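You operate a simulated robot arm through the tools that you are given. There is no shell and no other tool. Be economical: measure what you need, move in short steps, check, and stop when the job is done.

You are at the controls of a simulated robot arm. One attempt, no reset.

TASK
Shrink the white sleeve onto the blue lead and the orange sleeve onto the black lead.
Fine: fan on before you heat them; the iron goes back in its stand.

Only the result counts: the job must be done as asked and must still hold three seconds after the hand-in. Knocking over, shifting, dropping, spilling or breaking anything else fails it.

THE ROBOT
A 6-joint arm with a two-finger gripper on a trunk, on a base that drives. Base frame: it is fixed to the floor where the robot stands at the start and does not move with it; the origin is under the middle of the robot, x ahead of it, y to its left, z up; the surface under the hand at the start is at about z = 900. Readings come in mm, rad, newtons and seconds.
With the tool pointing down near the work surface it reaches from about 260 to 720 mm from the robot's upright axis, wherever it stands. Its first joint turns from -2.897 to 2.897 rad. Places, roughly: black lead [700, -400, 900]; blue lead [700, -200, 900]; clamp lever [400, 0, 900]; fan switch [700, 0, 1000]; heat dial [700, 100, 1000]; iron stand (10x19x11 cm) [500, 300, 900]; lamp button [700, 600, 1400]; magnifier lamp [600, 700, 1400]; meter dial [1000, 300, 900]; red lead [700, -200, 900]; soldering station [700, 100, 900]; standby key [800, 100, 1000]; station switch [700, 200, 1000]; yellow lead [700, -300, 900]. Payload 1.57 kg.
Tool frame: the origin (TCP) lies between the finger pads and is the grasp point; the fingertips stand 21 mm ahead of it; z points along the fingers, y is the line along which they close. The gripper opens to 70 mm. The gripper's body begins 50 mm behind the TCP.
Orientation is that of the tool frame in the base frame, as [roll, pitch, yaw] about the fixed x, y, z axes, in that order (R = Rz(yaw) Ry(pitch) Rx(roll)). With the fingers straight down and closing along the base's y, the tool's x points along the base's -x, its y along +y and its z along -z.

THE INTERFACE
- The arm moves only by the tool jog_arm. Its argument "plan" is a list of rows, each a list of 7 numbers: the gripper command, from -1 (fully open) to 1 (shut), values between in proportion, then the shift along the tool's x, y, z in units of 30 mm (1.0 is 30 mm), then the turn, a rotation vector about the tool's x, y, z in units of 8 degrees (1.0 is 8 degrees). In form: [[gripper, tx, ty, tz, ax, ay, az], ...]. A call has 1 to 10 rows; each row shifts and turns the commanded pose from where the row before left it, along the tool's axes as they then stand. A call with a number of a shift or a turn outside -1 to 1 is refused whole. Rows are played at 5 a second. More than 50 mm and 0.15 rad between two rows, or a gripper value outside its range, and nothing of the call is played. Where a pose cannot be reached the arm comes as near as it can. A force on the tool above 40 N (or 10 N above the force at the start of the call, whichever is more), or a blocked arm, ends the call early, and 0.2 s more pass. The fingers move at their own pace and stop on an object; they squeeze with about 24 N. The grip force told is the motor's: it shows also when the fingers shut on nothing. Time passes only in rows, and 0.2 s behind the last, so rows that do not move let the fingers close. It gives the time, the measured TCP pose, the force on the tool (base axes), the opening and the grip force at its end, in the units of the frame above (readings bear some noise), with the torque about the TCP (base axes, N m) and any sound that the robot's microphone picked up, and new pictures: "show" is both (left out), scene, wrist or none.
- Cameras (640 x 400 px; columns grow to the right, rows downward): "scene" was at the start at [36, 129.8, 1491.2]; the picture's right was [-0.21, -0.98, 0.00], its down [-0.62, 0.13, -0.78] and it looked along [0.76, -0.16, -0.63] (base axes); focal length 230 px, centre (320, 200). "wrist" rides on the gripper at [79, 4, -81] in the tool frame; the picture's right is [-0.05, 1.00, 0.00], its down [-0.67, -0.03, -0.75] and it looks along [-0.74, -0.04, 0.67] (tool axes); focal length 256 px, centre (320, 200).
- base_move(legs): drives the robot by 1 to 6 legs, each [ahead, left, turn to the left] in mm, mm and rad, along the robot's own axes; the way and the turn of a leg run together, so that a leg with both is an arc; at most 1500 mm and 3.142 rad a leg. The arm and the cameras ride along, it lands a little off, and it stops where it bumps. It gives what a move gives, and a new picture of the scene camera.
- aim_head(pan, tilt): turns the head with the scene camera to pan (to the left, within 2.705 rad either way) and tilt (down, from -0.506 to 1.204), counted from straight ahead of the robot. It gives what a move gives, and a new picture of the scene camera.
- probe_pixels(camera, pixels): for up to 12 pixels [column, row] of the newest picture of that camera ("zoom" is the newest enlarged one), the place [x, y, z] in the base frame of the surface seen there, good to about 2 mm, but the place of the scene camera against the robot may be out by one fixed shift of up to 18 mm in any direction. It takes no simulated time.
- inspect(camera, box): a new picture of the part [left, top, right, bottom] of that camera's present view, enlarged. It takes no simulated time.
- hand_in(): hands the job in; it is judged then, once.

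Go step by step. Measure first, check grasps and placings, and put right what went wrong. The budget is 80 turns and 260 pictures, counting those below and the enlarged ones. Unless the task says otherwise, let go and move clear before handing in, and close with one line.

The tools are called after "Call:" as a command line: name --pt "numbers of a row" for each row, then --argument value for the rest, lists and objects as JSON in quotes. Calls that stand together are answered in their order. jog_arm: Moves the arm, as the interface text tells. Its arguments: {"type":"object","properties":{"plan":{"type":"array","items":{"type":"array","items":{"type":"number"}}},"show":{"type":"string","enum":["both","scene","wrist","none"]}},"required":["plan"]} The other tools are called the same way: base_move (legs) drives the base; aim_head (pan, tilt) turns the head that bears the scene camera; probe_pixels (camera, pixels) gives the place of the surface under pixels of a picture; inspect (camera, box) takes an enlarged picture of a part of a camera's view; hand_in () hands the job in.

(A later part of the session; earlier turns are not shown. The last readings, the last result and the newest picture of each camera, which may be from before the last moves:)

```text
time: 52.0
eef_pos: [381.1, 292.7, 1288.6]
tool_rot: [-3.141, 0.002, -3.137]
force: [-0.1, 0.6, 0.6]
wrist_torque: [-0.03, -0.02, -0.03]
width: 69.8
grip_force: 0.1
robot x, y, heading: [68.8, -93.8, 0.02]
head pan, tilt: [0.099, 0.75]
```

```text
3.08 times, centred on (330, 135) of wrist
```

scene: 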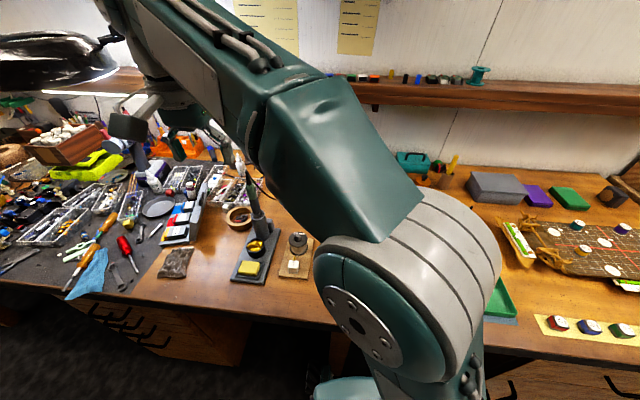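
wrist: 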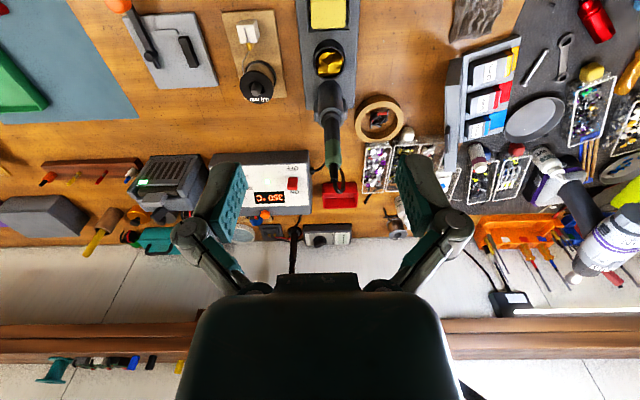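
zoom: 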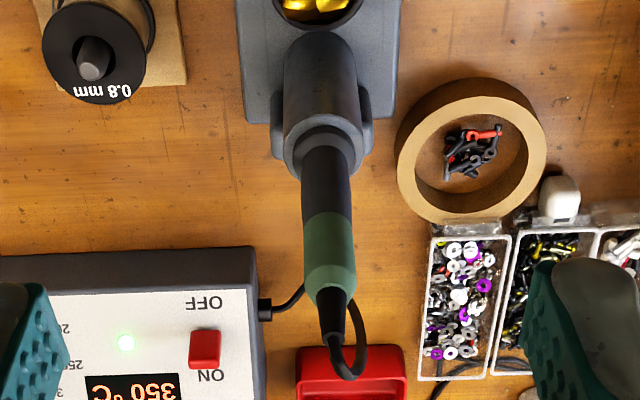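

The handle axis is about (518,301), vertical: the green grip spans z 1062–1112, the boot ends at ~1145 and the cord loops above. I'll grip from above with a 12° forward tilt, at TCP z≈1103. First I hover above.

Call:
jog_arm --pt "-1 -0.914 0.055 0.55 0 0 0" --pt "-1 -0.914 0.055 0.55 0 0 0" --pt "-1 -0.914 0.055 0.55 0 0 0" --pt "-1 -0.914 0.055 0.55 0 0 0" --pt "-1 -0.914 0.055 0.5 0 0 0" --pt "-1 0 0 0 0 -0.75 0" --pt "-1 0 0 0 0 -0.75 0" --pt "-1 0 0 0 0 0 0" --show "both"

Call:
inspect --camera "wrist" --box '[270, 100, 390, 220]'

```text
time: 53.8
eef_pos: [519.2, 301.8, 1207.0]
tool_rot: [-3.14, 0.213, -3.139]
force: [0.6, 0.3, 0.2]
wrist_torque: [0.0, -0.03, 0.02]
width: 70.3
grip_force: 0.0
robot x, y, heading: [69.5, -89.2, 0.02]
head pan, tilt: [0.099, 0.75]
```

scene: 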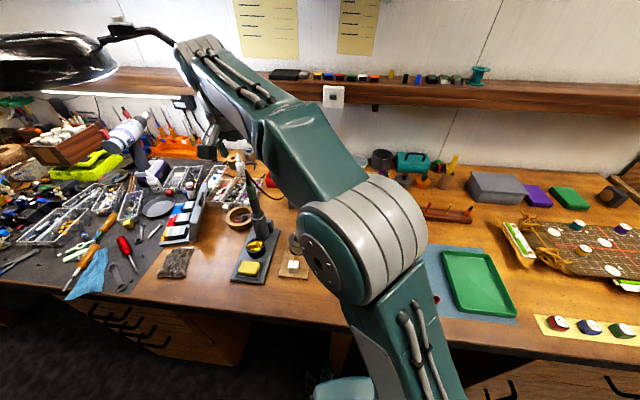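
wrist: 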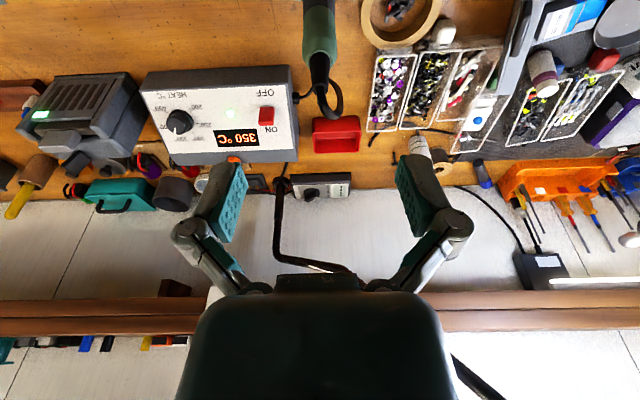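

```text
3.33 times, centred on (330, 160) of wrist
```

zoom: 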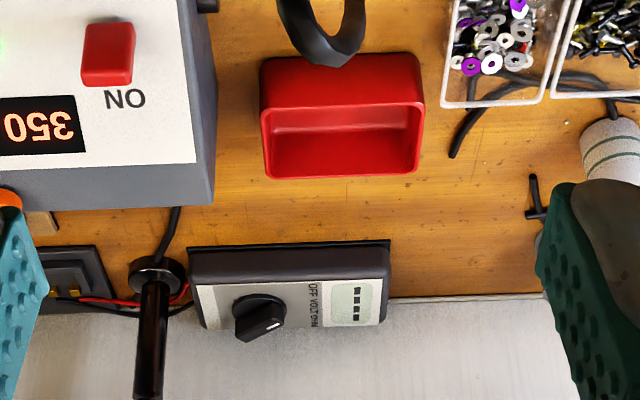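

Call:
probe_pixels --camera "wrist" --pixels '[[319, 10], [319, 25], [319, 40], [319, 50], [304, 30], [335, 30], [319, 65], [319, 78], [322, 92], [330, 118]]'

```text
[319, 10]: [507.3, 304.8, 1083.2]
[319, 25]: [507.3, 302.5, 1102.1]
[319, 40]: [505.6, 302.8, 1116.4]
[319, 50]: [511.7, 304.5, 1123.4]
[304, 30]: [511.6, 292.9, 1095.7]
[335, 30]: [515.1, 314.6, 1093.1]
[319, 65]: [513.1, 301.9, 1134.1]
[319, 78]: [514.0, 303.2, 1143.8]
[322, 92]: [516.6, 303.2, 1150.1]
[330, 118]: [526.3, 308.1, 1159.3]
```

The handle centre is (518.5,303). I nudge +y and descend vertically ~104 mm with the fingers open.

Call:
jog_arm --pt "-1 0.18 0.05 0.85 0 0 0" --pt "-1 0.18 0 0.85 0 0 0" --pt "-1 0.18 0 0.85 0 0 0" --pt "-1 0.18 0 0.85 0 0 0" --pt "-1 0 0 0 0 0 0" --show "wrist"

Call:
inspect --camera "wrist" --box '[220, 60, 420, 290]'

```text
time: 55.0
eef_pos: [518.0, 302.6, 1104.0]
tool_rot: [-3.141, 0.212, -3.139]
force: [-0.8, 0.2, 0.0]
wrist_torque: [-0.02, -0.01, -0.05]
width: 70.0
grip_force: 0.1
robot x, y, heading: [68.9, -91.2, 0.015]
head pan, tilt: [0.099, 0.75]
```

wrist: 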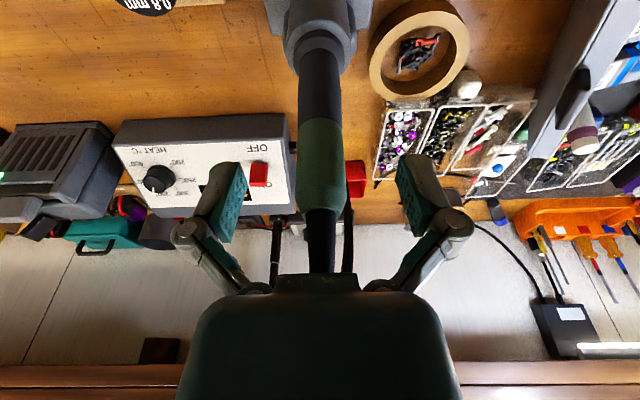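

```text
1.74 times, centred on (320, 175) of wrist
```

zoom: 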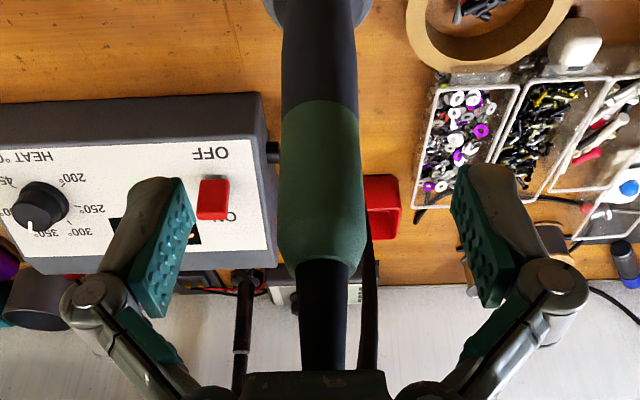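

The handle is centred between the fingers. To keep the tip visible to the wrist camera later, I reduce the tilt to 4° and rise 6 mm, then grip.

Call:
jog_arm --pt "-1 -0.05 0 -0.22 0 0 0" --pt "-1 0 0 0 0 0.5 0" --pt "-1 0 0 0 0 0.5 0" --pt "-1 0 0 0 0 0 0" --pt "0.2 0 0 0 0 0 0" --pt "1 0 0 0 0 0 0" --pt "1 0 0 0 0 0 0" --pt "1 0 0 0 0 0 0" --show "wrist"

Call:
inspect --camera "wrist" --box '[220, 60, 420, 290]'

```text
time: 56.8
eef_pos: [519.4, 302.7, 1111.8]
tool_rot: [3.139, 0.074, -3.139]
force: [0.4, 1.7, 15.7]
wrist_torque: [0.07, 0.05, 0.0]
width: 22.5
grip_force: 24.4
robot x, y, heading: [66.1, -90.9, 0.024]
head pan, tilt: [0.099, 0.75]
```

wrist: 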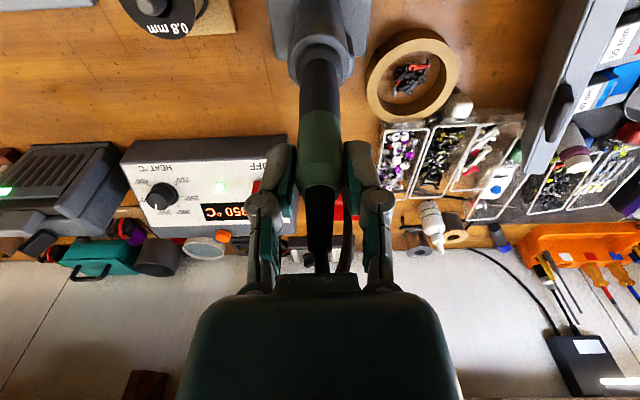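

```text
1.74 times, centred on (320, 175) of wrist
```

zoom: 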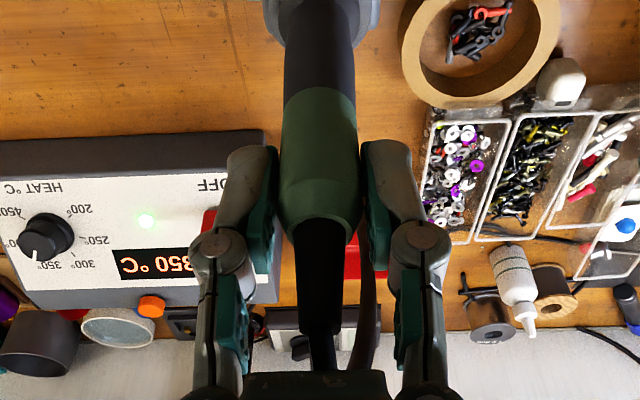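

Gripped (22.5 mm). I lift straight up and check.

Call:
jog_arm --pt "1 -0.03 0 -0.5 0 0 0" --pt "1 -0.05 0 -0.7 0 0 0" --pt "1 -0.07 0 -1 0 0 0" --pt "1 -0.07 0 -1 0 0 0" --pt "1 -0.07 0 -1 0 0 0" --pt "1 -0.06 0 -0.8 0 0 0" --pt "1 0 0 0 0 0 0" --show "both"

Call:
inspect --camera "wrist" --box '[260, 0, 380, 240]'

Call:
inspect --camera "scene" --box '[200, 130, 300, 260]'

```text
time: 58.4
eef_pos: [518.8, 304.2, 1262.5]
tool_rot: [-3.14, 0.073, -3.138]
force: [-0.5, -0.6, -0.3]
wrist_torque: [0.0, 0.0, 0.01]
width: 22.7
grip_force: 24.1
robot x, y, heading: [68.6, -93.8, 0.019]
head pan, tilt: [0.099, 0.75]
```

scene: 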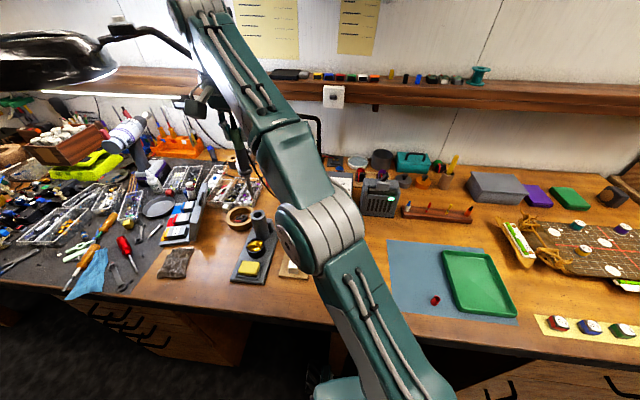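
wrist: 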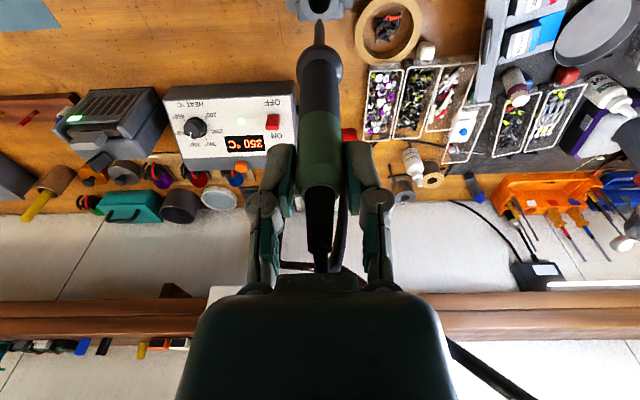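

```text
1.67 times, centred on (320, 120) of wrist
```

zoom: 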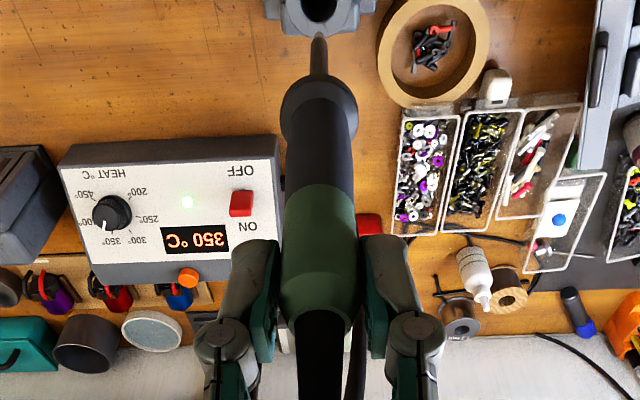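

```text
3.08 times, centred on (250, 195) of scene
```

zoom: 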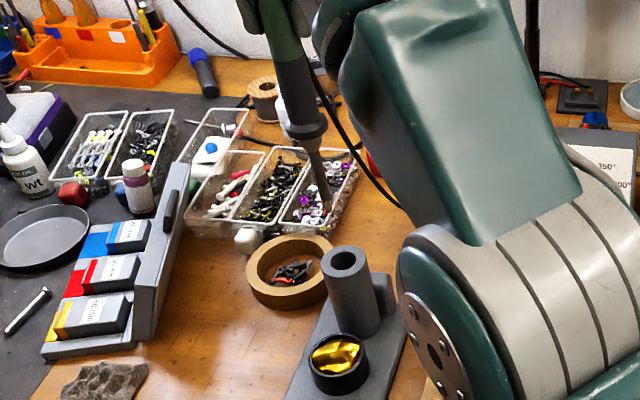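

The iron is out and its tip shows at (318,20) in the wrist view. I measure the tip and the stand's hole for the return.

Call:
probe_pixels --camera "wrist" --pixels '[[319, 21], [319, 25], [319, 30], [319, 36], [319, 42], [319, 55], [306, 50], [340, 60], [308, 4], [330, 4]]'

Call:
inspect --camera "wrist" --box '[290, 0, 350, 60]'

Call:
probe_pixels --camera "zoom" --pixels '[[308, 215], [308, 250], [308, 300], [308, 350], [308, 100], [255, 50], [390, 50], [320, 210]]'

```text
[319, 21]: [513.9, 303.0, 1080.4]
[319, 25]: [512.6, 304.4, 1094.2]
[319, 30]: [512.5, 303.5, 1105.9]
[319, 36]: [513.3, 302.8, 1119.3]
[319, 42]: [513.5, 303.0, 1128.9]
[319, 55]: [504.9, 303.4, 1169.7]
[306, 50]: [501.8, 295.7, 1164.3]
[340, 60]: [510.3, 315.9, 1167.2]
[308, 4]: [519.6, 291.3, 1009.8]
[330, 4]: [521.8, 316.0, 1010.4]
```

```text
6.67 times, centred on (320, 30) of wrist
```

zoom: 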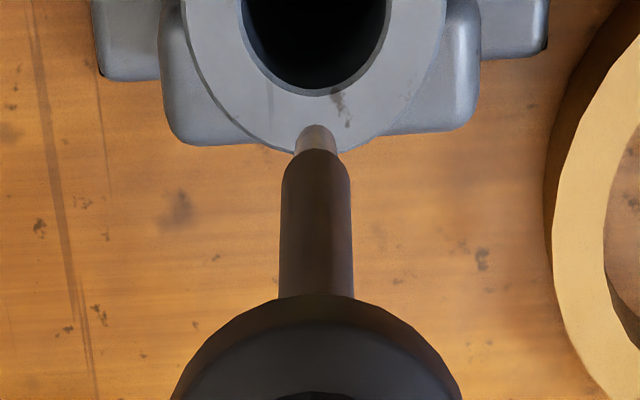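

```text
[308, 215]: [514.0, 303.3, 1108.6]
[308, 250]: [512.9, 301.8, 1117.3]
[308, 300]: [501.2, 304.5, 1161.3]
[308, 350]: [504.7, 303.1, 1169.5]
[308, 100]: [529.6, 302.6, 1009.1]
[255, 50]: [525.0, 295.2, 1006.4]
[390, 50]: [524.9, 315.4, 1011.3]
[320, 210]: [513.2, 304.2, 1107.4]
```

The tip ends ~185 mm below the TCP, on the iron's axis (~518,303.5 now). I carry the iron right along x≈519 at height, keeping watch on force.

Call:
jog_arm --pt "1 0 -0.7 0 0 0 0" --pt "1 0 -1 0 0 0 0" --pt "1 0 -1 0 0 0 0" --pt "1 0 -1 0 0 0 0" --pt "1 0 -1 0 0 0 0" --pt "1 0 -1 0 0 0 0" --pt "1 0 -1 0 0 0 0" --pt "1 0 -1 0 0 0 0" --pt "1 0 -1 0 0 0 0" --pt "1 0 -1 0 0 0 0" --show "none"

Call:
jog_arm --pt "1 0 -1 0 0 0 0" --pt "1 0 -1 0 0 0 0" --pt "1 -0.6 -1 0 0 0 0" --pt "1 -0.8 -1 0 0 0 0" --pt "1 -0.8 -1 0 0 0 0" --pt "1 -0.8 -0.65 0 0 0 0" --pt "1 0 0 0 0 0 0" --show "both"

Call:
inspect --camera "wrist" --box '[250, 0, 390, 120]'

```text
time: 60.6
eef_pos: [516.9, 12.2, 1260.0]
tool_rot: [-3.141, 0.074, -3.137]
force: [0.7, -1.4, -0.2]
wrist_torque: [0.01, 0.02, -0.02]
width: 22.7
grip_force: 23.9
robot x, y, heading: [74.4, -90.9, 0.027]
head pan, tilt: [0.099, 0.75]
```

```text
time: 62.2
eef_pos: [608.6, -157.3, 1271.0]
tool_rot: [3.14, 0.073, -3.141]
force: [1.7, -0.5, -0.7]
wrist_torque: [0.03, -0.02, -0.01]
width: 22.4
grip_force: 23.9
robot x, y, heading: [66.9, -91.6, 0.022]
head pan, tilt: [0.099, 0.75]
```

scene: 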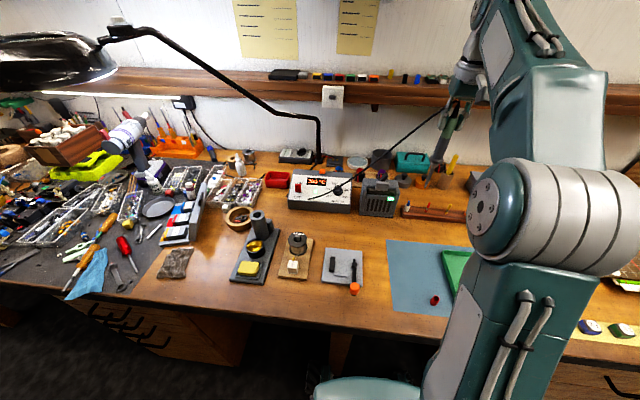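
wrist: 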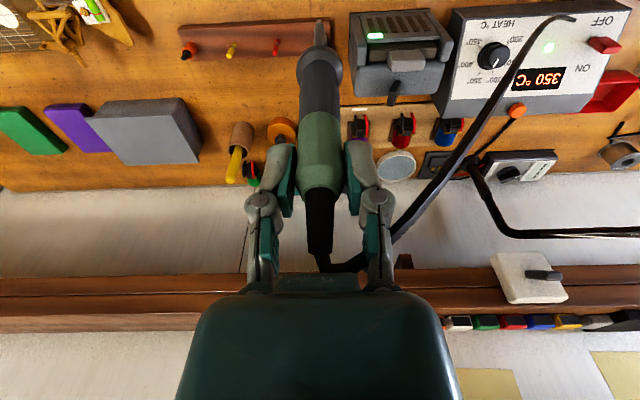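

```text
3.33 times, centred on (320, 60) of wrist
```

zoom: 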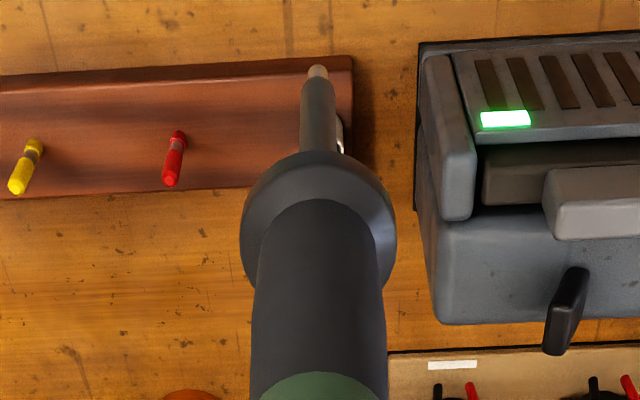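

The cord follows freely. I move to x≈645 and lower the tip to just in front of the white sleeve, tip z≈933.

Call:
jog_arm --pt "1 -0.6 0 0 0 0 0" --pt "1 -0.6 0 0 0 0 0" --pt "1 0.07 0 0.95 0 0 0" --pt "1 0.07 0 0.95 0 0 0" --pt "1 0.07 0 0.95 0 0 0" --pt "1 0.07 0 0.95 0 0 0" --pt "1 0.05 0 0.65 0 0 0" --pt "1 0.05 0 0.6 0 0 0" --pt "1 0 0 0 0 0 0" --show "both"

Call:
inspect --camera "wrist" --box '[260, 0, 380, 100]'

Call:
inspect --camera "scene" --box '[370, 160, 450, 230]'

```text
time: 64.2
eef_pos: [643.7, -159.6, 1117.3]
tool_rot: [-3.14, 0.074, -3.138]
force: [-0.2, -0.9, -1.2]
wrist_torque: [0.01, -0.02, 0.0]
width: 22.9
grip_force: 24.6
robot x, y, heading: [70.6, -93.3, 0.025]
head pan, tilt: [0.099, 0.75]
```

scene: 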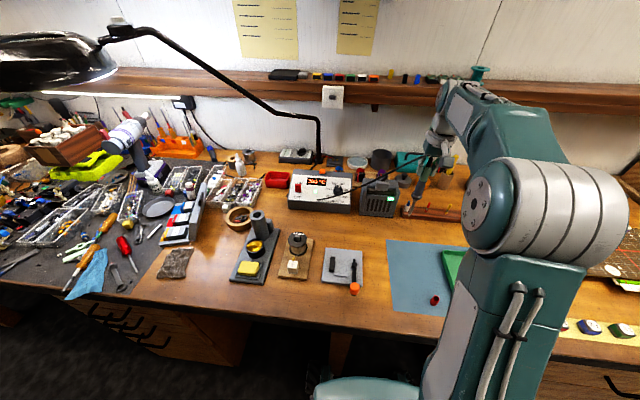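
wrist: 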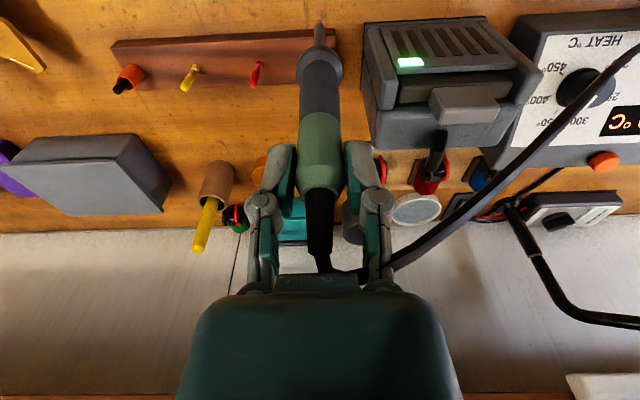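

```text
4.00 times, centred on (320, 50) of wrist
```

zoom: 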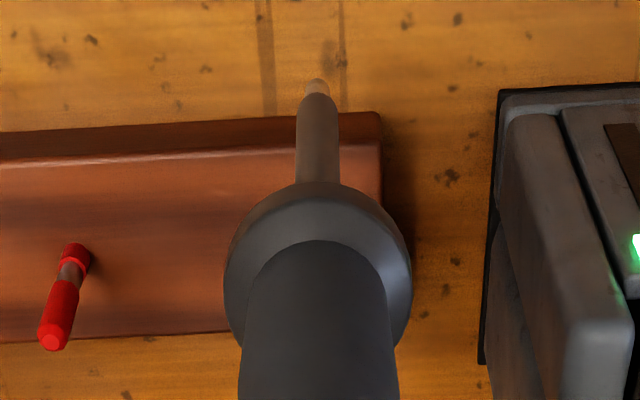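

```text
5.71 times, centred on (410, 195) of scene
```

zoom: 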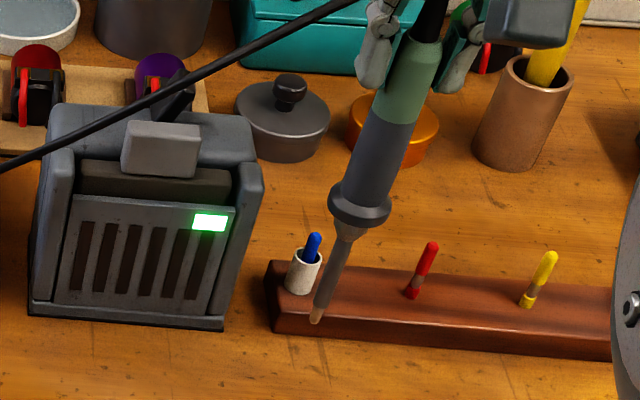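

The scene view clearly shows tip and sleeve. I compare both in the same camera and with the wrist camera.

Call:
probe_pixels --camera "zoom" --pixels '[[317, 318], [318, 312], [324, 295], [330, 275], [338, 250], [303, 265], [302, 280], [300, 288], [306, 252], [313, 240], [425, 260], [294, 275]]'

Call:
probe_pixels --camera "wrist" --pixels '[[319.5, 23], [319.5, 26], [319.5, 32], [319.5, 38], [319.5, 43]]'

```text
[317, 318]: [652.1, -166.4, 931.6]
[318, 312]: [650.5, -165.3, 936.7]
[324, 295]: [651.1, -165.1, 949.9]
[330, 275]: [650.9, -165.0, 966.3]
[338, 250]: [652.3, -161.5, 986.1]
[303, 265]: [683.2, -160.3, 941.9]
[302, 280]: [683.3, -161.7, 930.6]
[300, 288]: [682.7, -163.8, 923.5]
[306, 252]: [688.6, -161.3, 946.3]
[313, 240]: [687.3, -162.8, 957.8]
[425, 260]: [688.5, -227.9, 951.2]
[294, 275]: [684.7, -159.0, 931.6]
```

```text
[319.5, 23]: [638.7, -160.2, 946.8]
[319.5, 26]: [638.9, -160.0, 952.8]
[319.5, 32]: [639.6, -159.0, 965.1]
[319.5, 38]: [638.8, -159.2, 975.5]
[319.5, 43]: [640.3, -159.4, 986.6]
```

The tip is ~36 mm in front of the sleeve's axis and ~2.5 mm to its right. I correct y and move in ~22 mm.

Call:
jog_arm --pt "1 0 0.08 0 0 0 0" --pt "1 -0.35 0 0.03 0 0 0" --pt "1 -0.3 0 0.02 0 0 0" --pt "1 -0.08 0 0 0 0 0" --pt "1 0 0 0 0 0 0" --show "scene"

Call:
inspect --camera "scene" --box '[385, 180, 435, 220]'

```text
time: 65.4
eef_pos: [665.8, -154.7, 1120.6]
tool_rot: [3.141, 0.074, -3.138]
force: [-0.3, -1.0, -0.6]
wrist_torque: [-0.01, 0.02, 0.0]
width: 22.6
grip_force: 24.0
robot x, y, heading: [70.0, -94.5, 0.021]
head pan, tilt: [0.099, 0.75]
```

scene: 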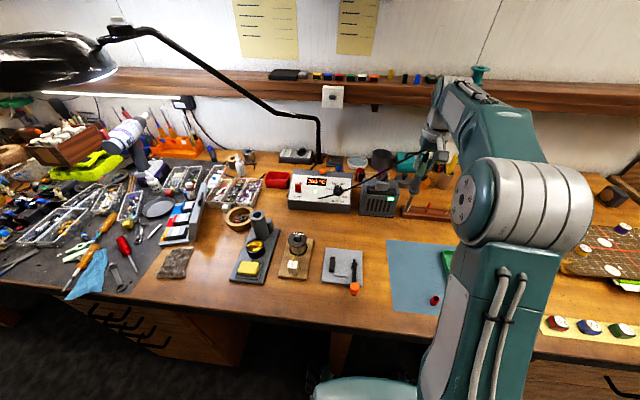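

```text
10.00 times, centred on (410, 200) of scene
```

zoom: 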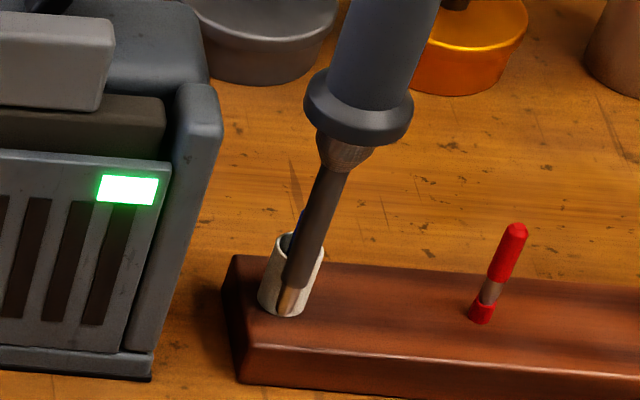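

Call:
probe_pixels --camera "zoom" --pixels '[[288, 308], [292, 290], [300, 265], [308, 230], [316, 190], [270, 285], [275, 260], [305, 295], [315, 265]]'

Call:
jog_arm --pt "1 -0.05 0 0 0 0 0" --pt "1 0 0 0 0 0 0" --pt "1 0 0 0 0 0 0" --pt "1 0 0 0 0 0 0" --pt "1 0 0 0 0 0 0" --pt "1 0 0 0 0 0 0" --pt "1 0 0 0 0 0 0" --show "scene"

Call:
inspect --camera "scene" --box '[385, 180, 435, 220]'

```text
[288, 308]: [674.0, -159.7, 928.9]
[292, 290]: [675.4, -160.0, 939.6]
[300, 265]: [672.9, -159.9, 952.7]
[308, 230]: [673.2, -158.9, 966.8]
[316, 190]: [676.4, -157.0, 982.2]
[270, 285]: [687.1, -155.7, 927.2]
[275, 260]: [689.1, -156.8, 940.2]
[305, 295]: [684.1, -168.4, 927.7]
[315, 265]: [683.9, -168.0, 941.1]
```

```text
time: 67.0
eef_pos: [667.5, -154.0, 1119.9]
tool_rot: [-3.141, 0.074, -3.138]
force: [-0.1, 0.5, -0.6]
wrist_torque: [0.03, 0.0, -0.01]
width: 22.6
grip_force: 24.2
robot x, y, heading: [71.2, -95.1, 0.026]
head pan, tilt: [0.099, 0.75]
```

scene: 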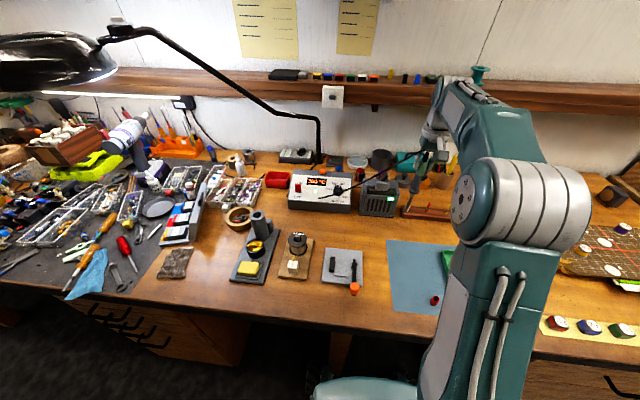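

```text
10.00 times, centred on (410, 200) of scene
```

zoom: 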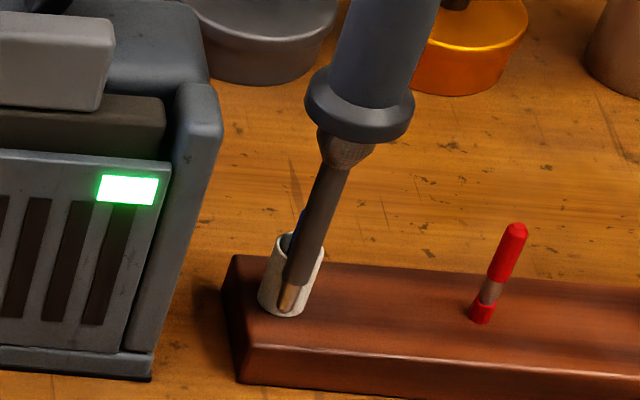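

No shrinkage yet after ~1.5 s and no contact force. I push 2–3 mm closer until contact and hold longer.

Call:
jog_arm --pt "1 -0.05 -0.04 0 0 0 0" --pt "1 -0.05 0 0 0 0 0" --pt "1 0 0 0 0 0 0" --pt "1 0 0 0 0 0 0" --pt "1 0 0 0 0 0 0" --pt "1 0 0 0 0 0 0" --pt "1 0 0 0 0 0 0" --pt "1 0 0 0 0 0 0" --pt "1 0 0 0 0 0 0" --pt "1 0 0 0 0 0 0" --show "none"

Call:
inspect --camera "scene" --box '[385, 180, 435, 220]'

```text
time: 69.2
eef_pos: [671.9, -156.1, 1118.9]
tool_rot: [3.141, 0.074, -3.137]
force: [0.8, -1.0, -1.2]
wrist_torque: [0.01, 0.07, 0.0]
width: 22.5
grip_force: 23.9
robot x, y, heading: [69.0, -94.7, 0.019]
head pan, tilt: [0.099, 0.75]
```

```text
10.00 times, centred on (410, 200) of scene
```

zoom: 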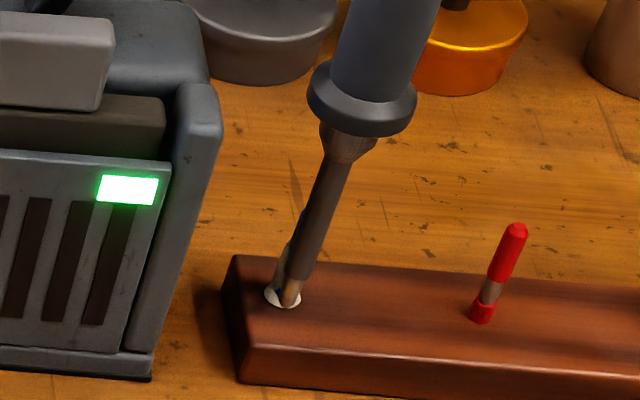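

The sleeve is shrinking: its upper part is narrow, the bottom still wide. I hold a little more, then look.

Call:
jog_arm --pt "1 0 0 0.1 0 0 0" --pt "1 0 0 0 0 0 0" --pt "1 0 0 0 0 0 0" --pt "1 0 0 0 0 0 0" --pt "1 0 0 0 0 0 0" --pt "1 0 0 0 0 0 0" --show "wrist"

Call:
inspect --camera "scene" --box '[385, 180, 435, 220]'

```text
time: 70.6
eef_pos: [671.6, -155.6, 1116.6]
tool_rot: [-3.141, 0.074, -3.137]
force: [-0.3, -0.3, -0.5]
wrist_torque: [0.05, 0.07, -0.01]
width: 22.4
grip_force: 23.8
robot x, y, heading: [69.6, -90.6, 0.02]
head pan, tilt: [0.099, 0.75]
```

wrist: 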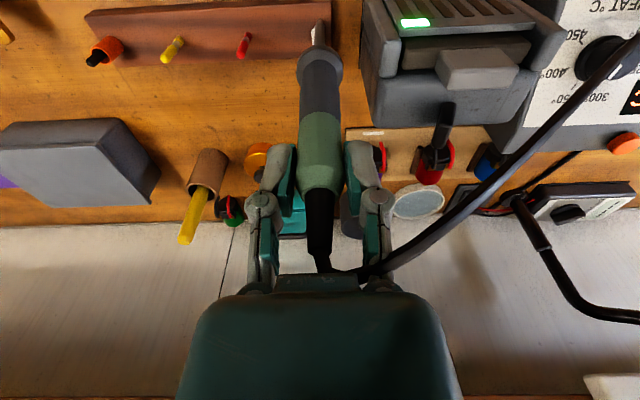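

```text
10.00 times, centred on (410, 200) of scene
```

zoom: 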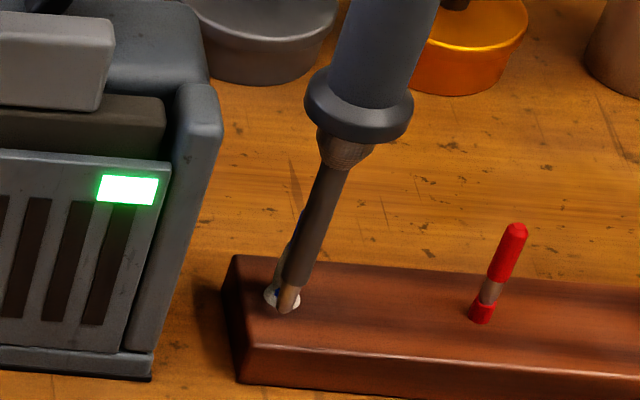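

Now I back the tip off ~35 mm to see the whole sleeve.

Call:
jog_arm --pt "1 0.5 0 0 0 0 0" --pt "1 0.7 -0.5 0 0 0 0" --pt "1 0 -0.5 0 0 0 0" --pt "1 0 0 0 0 0 0" --show "none"

Call:
inspect --camera "scene" --box '[385, 180, 435, 220]'

Call:
inspect --camera "wrist" --box '[270, 0, 370, 90]'

```text
time: 71.6
eef_pos: [635.9, -188.0, 1113.4]
tool_rot: [3.141, 0.072, -3.136]
force: [0.6, -0.1, -0.7]
wrist_torque: [-0.02, -0.04, -0.01]
width: 22.5
grip_force: 24.3
robot x, y, heading: [69.0, -92.5, 0.019]
head pan, tilt: [0.099, 0.75]
```

```text
10.00 times, centred on (410, 200) of scene
```

zoom: 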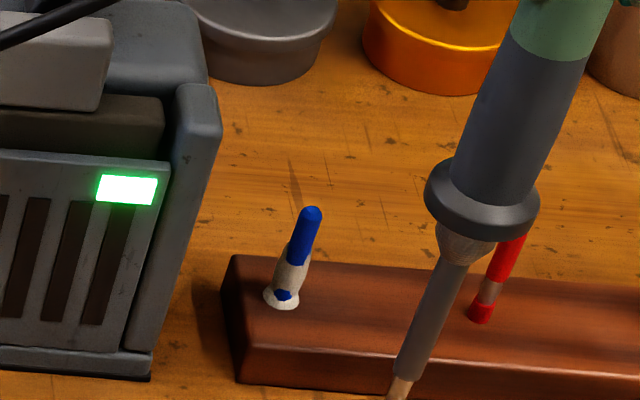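

```text
4.44 times, centred on (320, 45) of wrist
```

zoom: 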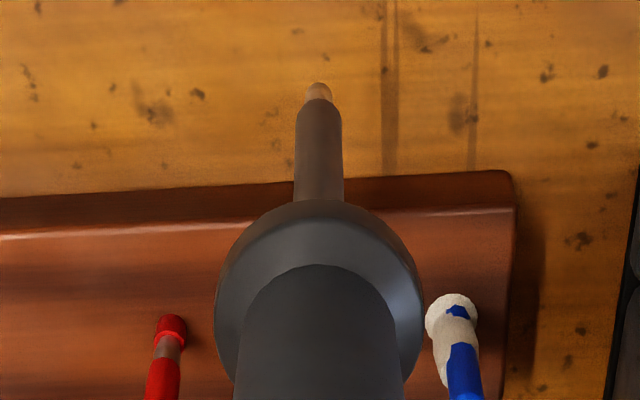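

Call:
inspect --camera "scene" --box '[408, 198, 420, 213]'

Call:
inspect --camera "wrist" --box '[335, 55, 385, 105]'

```text
16.00 times, centred on (414, 206) of scene
```

zoom: 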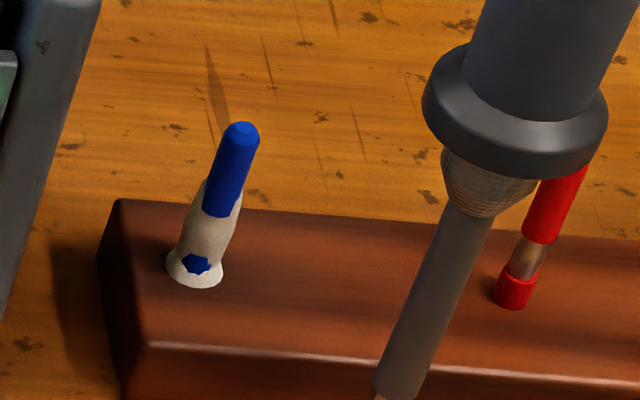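

```text
8.00 times, centred on (360, 80) of wrist
```

zoom: 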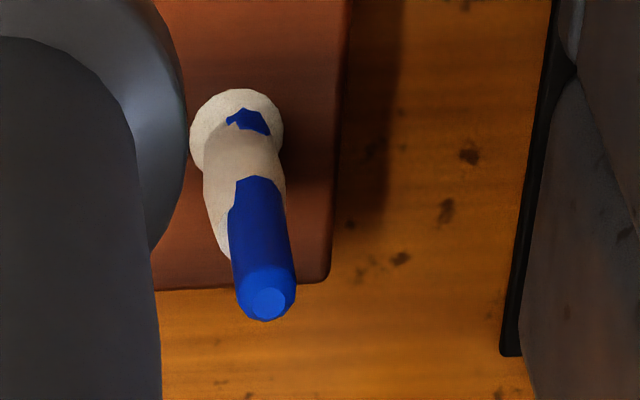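

The white sleeve has drawn tight over the blue lead's bare joint. I slide along the front of the rack to the orange sleeve (y≈-354).

Call:
jog_arm --pt "1 0 -0.8 0 0 0 0" --pt "1 0 -1 0 0 0 0" --pt "1 0 -1 0 0 0 0" --pt "1 0 -1 0 0 0 0" --pt "1 0 -1 0 0 0 0" --pt "1 0 -0.73 0 0 0 0" --pt "1 0 0 0 0 0 0" --show "both"

Call:
inspect --camera "wrist" --box '[270, 0, 370, 90]'

```text
time: 73.2
eef_pos: [637.8, -355.7, 1112.9]
tool_rot: [3.141, 0.074, -3.137]
force: [-0.5, -0.2, -0.7]
wrist_torque: [0.04, -0.01, 0.01]
width: 22.5
grip_force: 24.1
robot x, y, heading: [72.0, -93.0, 0.022]
head pan, tilt: [0.099, 0.75]
```

scene: 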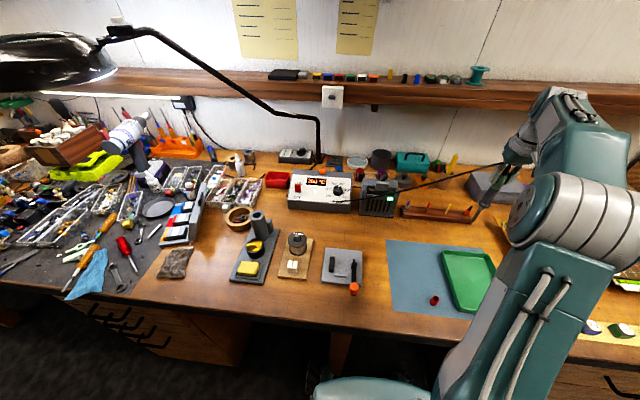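
wrist: 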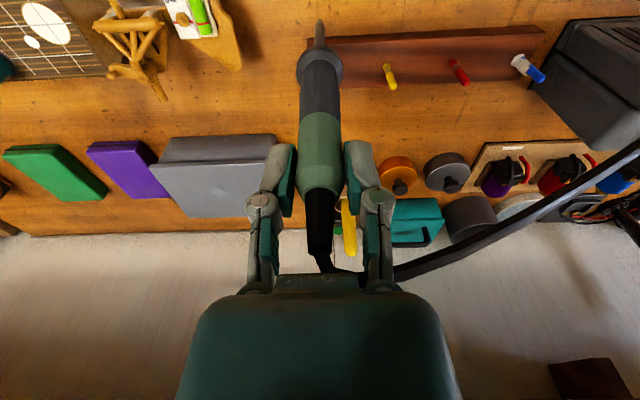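

```text
4.44 times, centred on (320, 45) of wrist
```

zoom: 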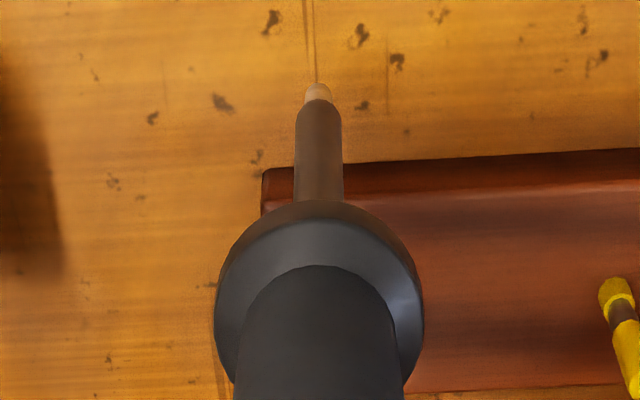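

Call:
inspect --camera "scene" --box '[450, 190, 500, 230]'

Call:
probe_pixels --camera "scene" --pixels '[[474, 216], [475, 214], [471, 207], [471, 210], [477, 211]]'

```text
10.00 times, centred on (475, 210) of scene
```

zoom: 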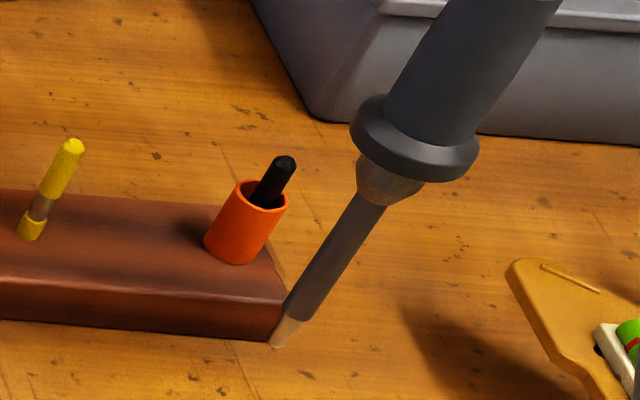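

```text
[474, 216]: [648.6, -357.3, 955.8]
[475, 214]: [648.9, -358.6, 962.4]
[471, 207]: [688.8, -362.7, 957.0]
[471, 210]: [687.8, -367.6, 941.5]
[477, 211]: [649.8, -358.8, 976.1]
```

Call:
probe_pixels --camera "zoom" --pixels '[[285, 330], [295, 310], [315, 275], [345, 230], [235, 240], [245, 215], [215, 235], [262, 245], [250, 190], [225, 215]]'

```text
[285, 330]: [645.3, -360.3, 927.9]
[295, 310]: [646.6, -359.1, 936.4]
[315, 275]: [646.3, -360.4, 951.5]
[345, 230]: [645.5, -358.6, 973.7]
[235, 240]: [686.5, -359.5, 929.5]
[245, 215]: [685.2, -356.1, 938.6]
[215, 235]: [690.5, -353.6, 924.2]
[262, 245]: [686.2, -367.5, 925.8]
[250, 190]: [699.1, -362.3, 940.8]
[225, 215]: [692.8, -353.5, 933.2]
```

Tip and sleeve are aligned in y, 43 mm apart in x. I move in ~31 mm to contact and hold.

Call:
jog_arm --pt "1 -0.5 0 0 0 0 0" --pt "1 -0.35 0 0 0 0 0" --pt "1 -0.15 0 0 0 0 0" --pt "1 -0.06 0 0 0 0 0" --pt "1 0 0 0 0 0 0" --pt "1 0 0 0 0 0 0" --pt "1 0 0 0 0 0 0" --pt "1 0 0 0 0 0 0" --pt "1 0 0 0 0 0 0" --show "none"

Call:
inspect --camera "scene" --box '[450, 180, 500, 220]'

```text
time: 75.2
eef_pos: [668.0, -353.5, 1115.4]
tool_rot: [-3.141, 0.073, -3.139]
force: [0.5, 0.6, -0.4]
wrist_torque: [0.0, -0.02, 0.01]
width: 22.7
grip_force: 24.1
robot x, y, heading: [69.6, -95.2, 0.021]
head pan, tilt: [0.099, 0.75]
```

```text
10.00 times, centred on (475, 200) of scene
```

zoom: 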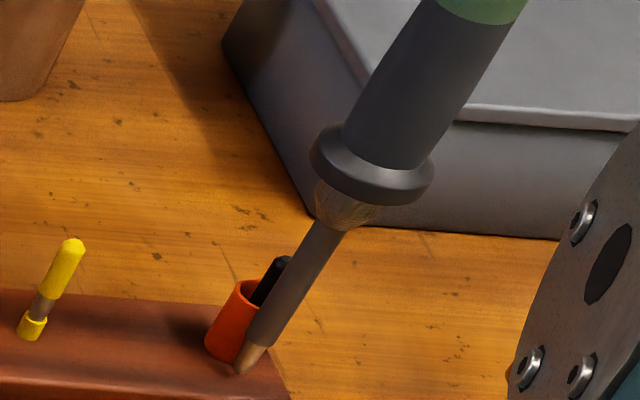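

Close but not yet shrinking; I nudge 1.5 mm and hold 2 s.

Call:
jog_arm --pt "1 -0.05 0 0 0 0 0" --pt "1 0 0 0 0 0 0" --pt "1 0 0 0 0 0 0" --pt "1 0 0 0 0 0 0" --pt "1 0 0 0 0 0 0" --pt "1 0 0 0 0 0 0" --pt "1 0 0 0 0 0 0" --pt "1 0 0 0 0 0 0" --pt "1 0 0 0 0 0 0" --show "none"

Call:
inspect --camera "scene" --box '[450, 190, 500, 230]'

Call:
probe_pixels --camera "zoom" --pixels '[[240, 270], [250, 255], [275, 220], [300, 180], [220, 235], [230, 215], [240, 240]]'

```text
time: 77.2
eef_pos: [669.3, -353.6, 1116.3]
tool_rot: [-3.141, 0.074, -3.137]
force: [-0.4, 0.3, -0.3]
wrist_torque: [0.02, -0.03, 0.0]
width: 22.3
grip_force: 24.3
robot x, y, heading: [69.6, -90.0, 0.022]
head pan, tilt: [0.099, 0.75]
```

```text
10.00 times, centred on (475, 210) of scene
```

zoom: 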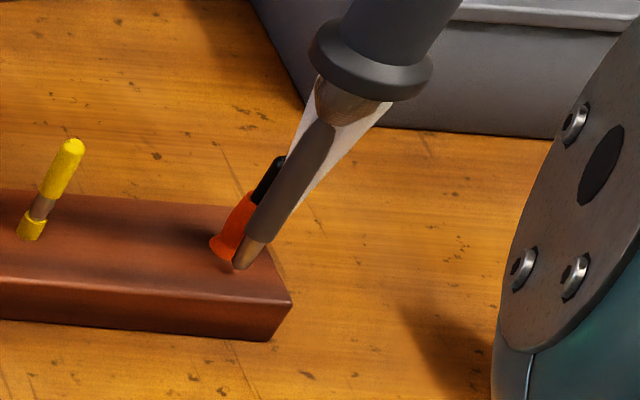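

```text
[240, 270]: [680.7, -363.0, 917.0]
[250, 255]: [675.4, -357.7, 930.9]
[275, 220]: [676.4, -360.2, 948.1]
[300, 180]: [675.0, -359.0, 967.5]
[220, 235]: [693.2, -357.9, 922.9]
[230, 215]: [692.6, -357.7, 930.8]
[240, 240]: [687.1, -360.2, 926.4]
```

The orange sleeve has shrunk, with a wisp of smoke visible. I back off right away and look.

Call:
jog_arm --pt "1 0.6 0 0 0 0 0" --pt "1 0.7 -0.3 0 0 0 0" --pt "1 0 -0.7 0 0 0 0" --pt "1 0 0 0 0 0 0" --show "both"

Call:
inspect --camera "scene" --box '[462, 198, 480, 216]'

Call:
inspect --camera "scene" --box '[395, 190, 485, 230]'

```text
time: 78.2
eef_pos: [631.9, -384.2, 1111.5]
tool_rot: [3.138, 0.071, -3.139]
force: [-0.4, -0.6, -1.1]
wrist_torque: [-0.01, 0.04, 0.02]
width: 22.6
grip_force: 24.0
robot x, y, heading: [68.1, -88.8, 0.023]
head pan, tilt: [0.099, 0.75]
```

scene: 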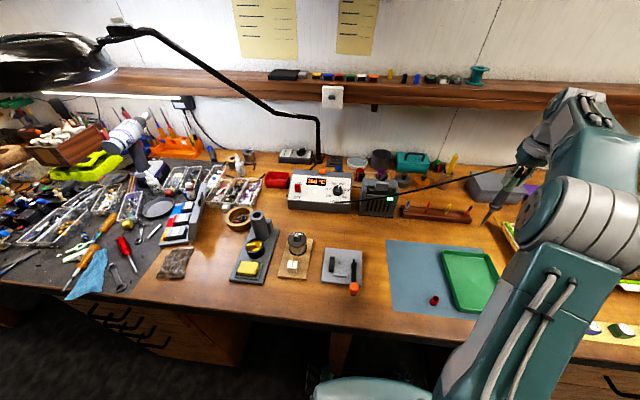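
wrist: 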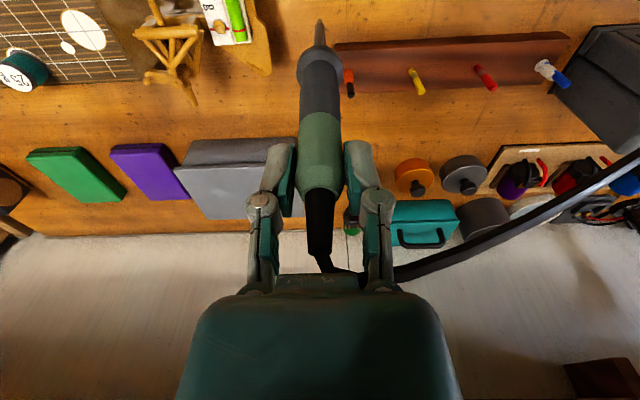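

```text
16.00 times, centred on (471, 207) of scene
```

zoom: 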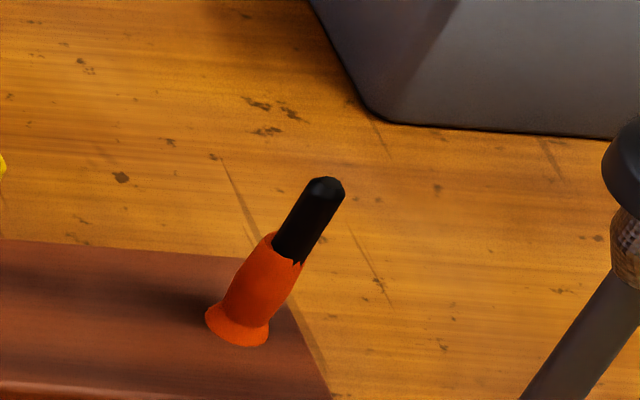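

```text
7.11 times, centred on (440, 210) of scene
```

zoom: 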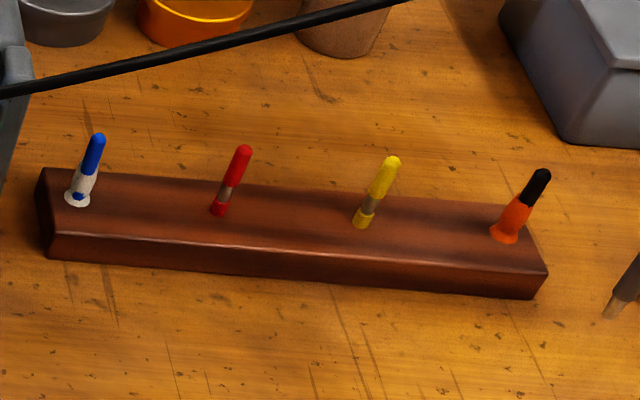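

Both sleeves are shrunk with the same flared shape. Now I return the iron: rise, retract to x≈519, and travel left to y≈303.

Call:
jog_arm --pt "1 -0.07 0 -1 0 0 0" --pt "1 -0.07 0 -1 0 0 0" --pt "1 -0.07 0 -1 0 0 0" --pt "1 -0.07 0 -1 0 0 0" --pt "1 -0.07 0 -1 0 0 0" --pt "1 0.8 0.8 -0.4 0 0 0" --pt "1 0.8 1 0 0 0 0" --pt "1 0.8 1 0 0 0 0" --pt "1 0.8 1 0 0 0 0" --pt "1 0.57 1 0 0 0 0" --show "none"

Call:
jog_arm --pt "1 0 1 0 0 0 0" --pt "1 0 1 0 0 0 0" --pt "1 0 1 0 0 0 0" --pt "1 0 1 0 0 0 0" --pt "1 0 1 0 0 0 0" --pt "1 0 1 0 0 0 0" --pt "1 0 1 0 0 0 0" --pt "1 0 1 0 0 0 0" --pt "1 0 1 0 0 0 0" --pt "1 0 1 0 0 0 0" --show "none"

Call:
jog_arm --pt "1 0 1 0 0 0 0" --pt "1 0 1 0 0 0 0" --pt "1 0 1 0 0 0 0" --pt "1 0 1 0 0 0 0" --pt "1 0 1 0 0 0 0" --pt "1 0 1 0 0 0 0" --pt "1 0 1 0 0 0 0" --pt "1 0 0.8 0 0 0 0" --pt "1 0 0 0 0 0 0" --pt "1 0 0 0 0 0 0" --show "both"

Call:
inspect --camera "wrist" --box '[270, 0, 370, 90]'

```text
time: 80.4
eef_pos: [504.7, -232.9, 1244.0]
tool_rot: [3.141, 0.074, -3.139]
force: [-0.2, 0.2, -0.9]
wrist_torque: [-0.04, 0.0, 0.01]
width: 22.8
grip_force: 24.0
out of reach, approached as far as the arm can: row 4, 5
robot x, y, heading: [74.1, -89.9, 0.018]
head pan, tilt: [0.099, 0.75]
```

```text
time: 82.6
eef_pos: [502.5, 70.6, 1245.7]
tool_rot: [-3.139, 0.074, -3.139]
force: [-0.8, 0.4, -0.1]
wrist_torque: [-0.01, 0.0, 0.03]
width: 22.6
grip_force: 23.7
robot x, y, heading: [70.9, -95.5, 0.022]
head pan, tilt: [0.099, 0.75]
```

```text
time: 84.8
eef_pos: [500.6, 301.4, 1246.0]
tool_rot: [-3.141, 0.073, -3.137]
force: [0.4, -0.1, -0.9]
wrist_torque: [0.0, 0.01, -0.01]
width: 22.7
grip_force: 23.7
robot x, y, heading: [66.5, -93.8, 0.023]
head pan, tilt: [0.099, 0.75]
```

scene: 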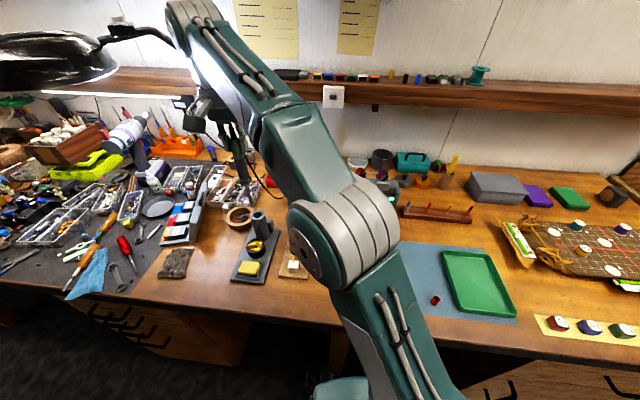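
wrist: 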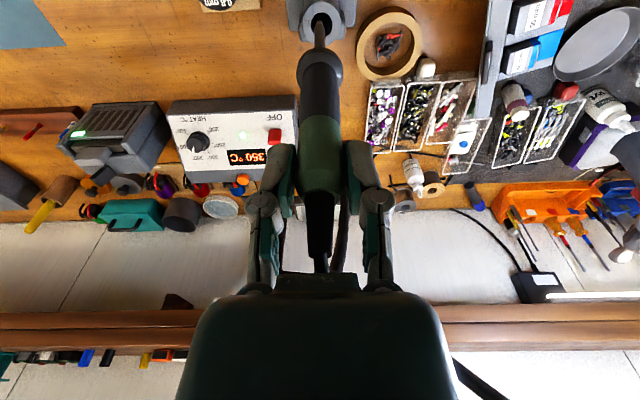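

```text
4.44 times, centred on (320, 45) of wrist
```

zoom: 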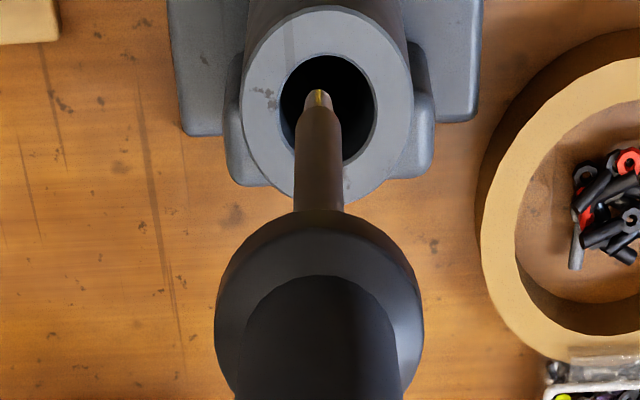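

Call:
probe_pixels --camera "zoom" --pixels '[[262, 85], [393, 105], [330, 38], [328, 12], [355, 180], [270, 140], [388, 140], [280, 40], [318, 125], [318, 160], [318, 195], [320, 105]]'

```text
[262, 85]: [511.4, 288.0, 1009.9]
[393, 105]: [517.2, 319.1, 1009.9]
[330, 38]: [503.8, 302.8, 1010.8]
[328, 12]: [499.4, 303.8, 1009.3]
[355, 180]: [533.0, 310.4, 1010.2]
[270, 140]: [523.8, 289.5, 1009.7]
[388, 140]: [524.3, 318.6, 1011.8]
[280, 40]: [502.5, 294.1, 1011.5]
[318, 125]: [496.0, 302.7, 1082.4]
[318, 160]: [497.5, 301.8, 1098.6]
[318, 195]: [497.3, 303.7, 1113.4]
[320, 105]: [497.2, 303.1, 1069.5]
```

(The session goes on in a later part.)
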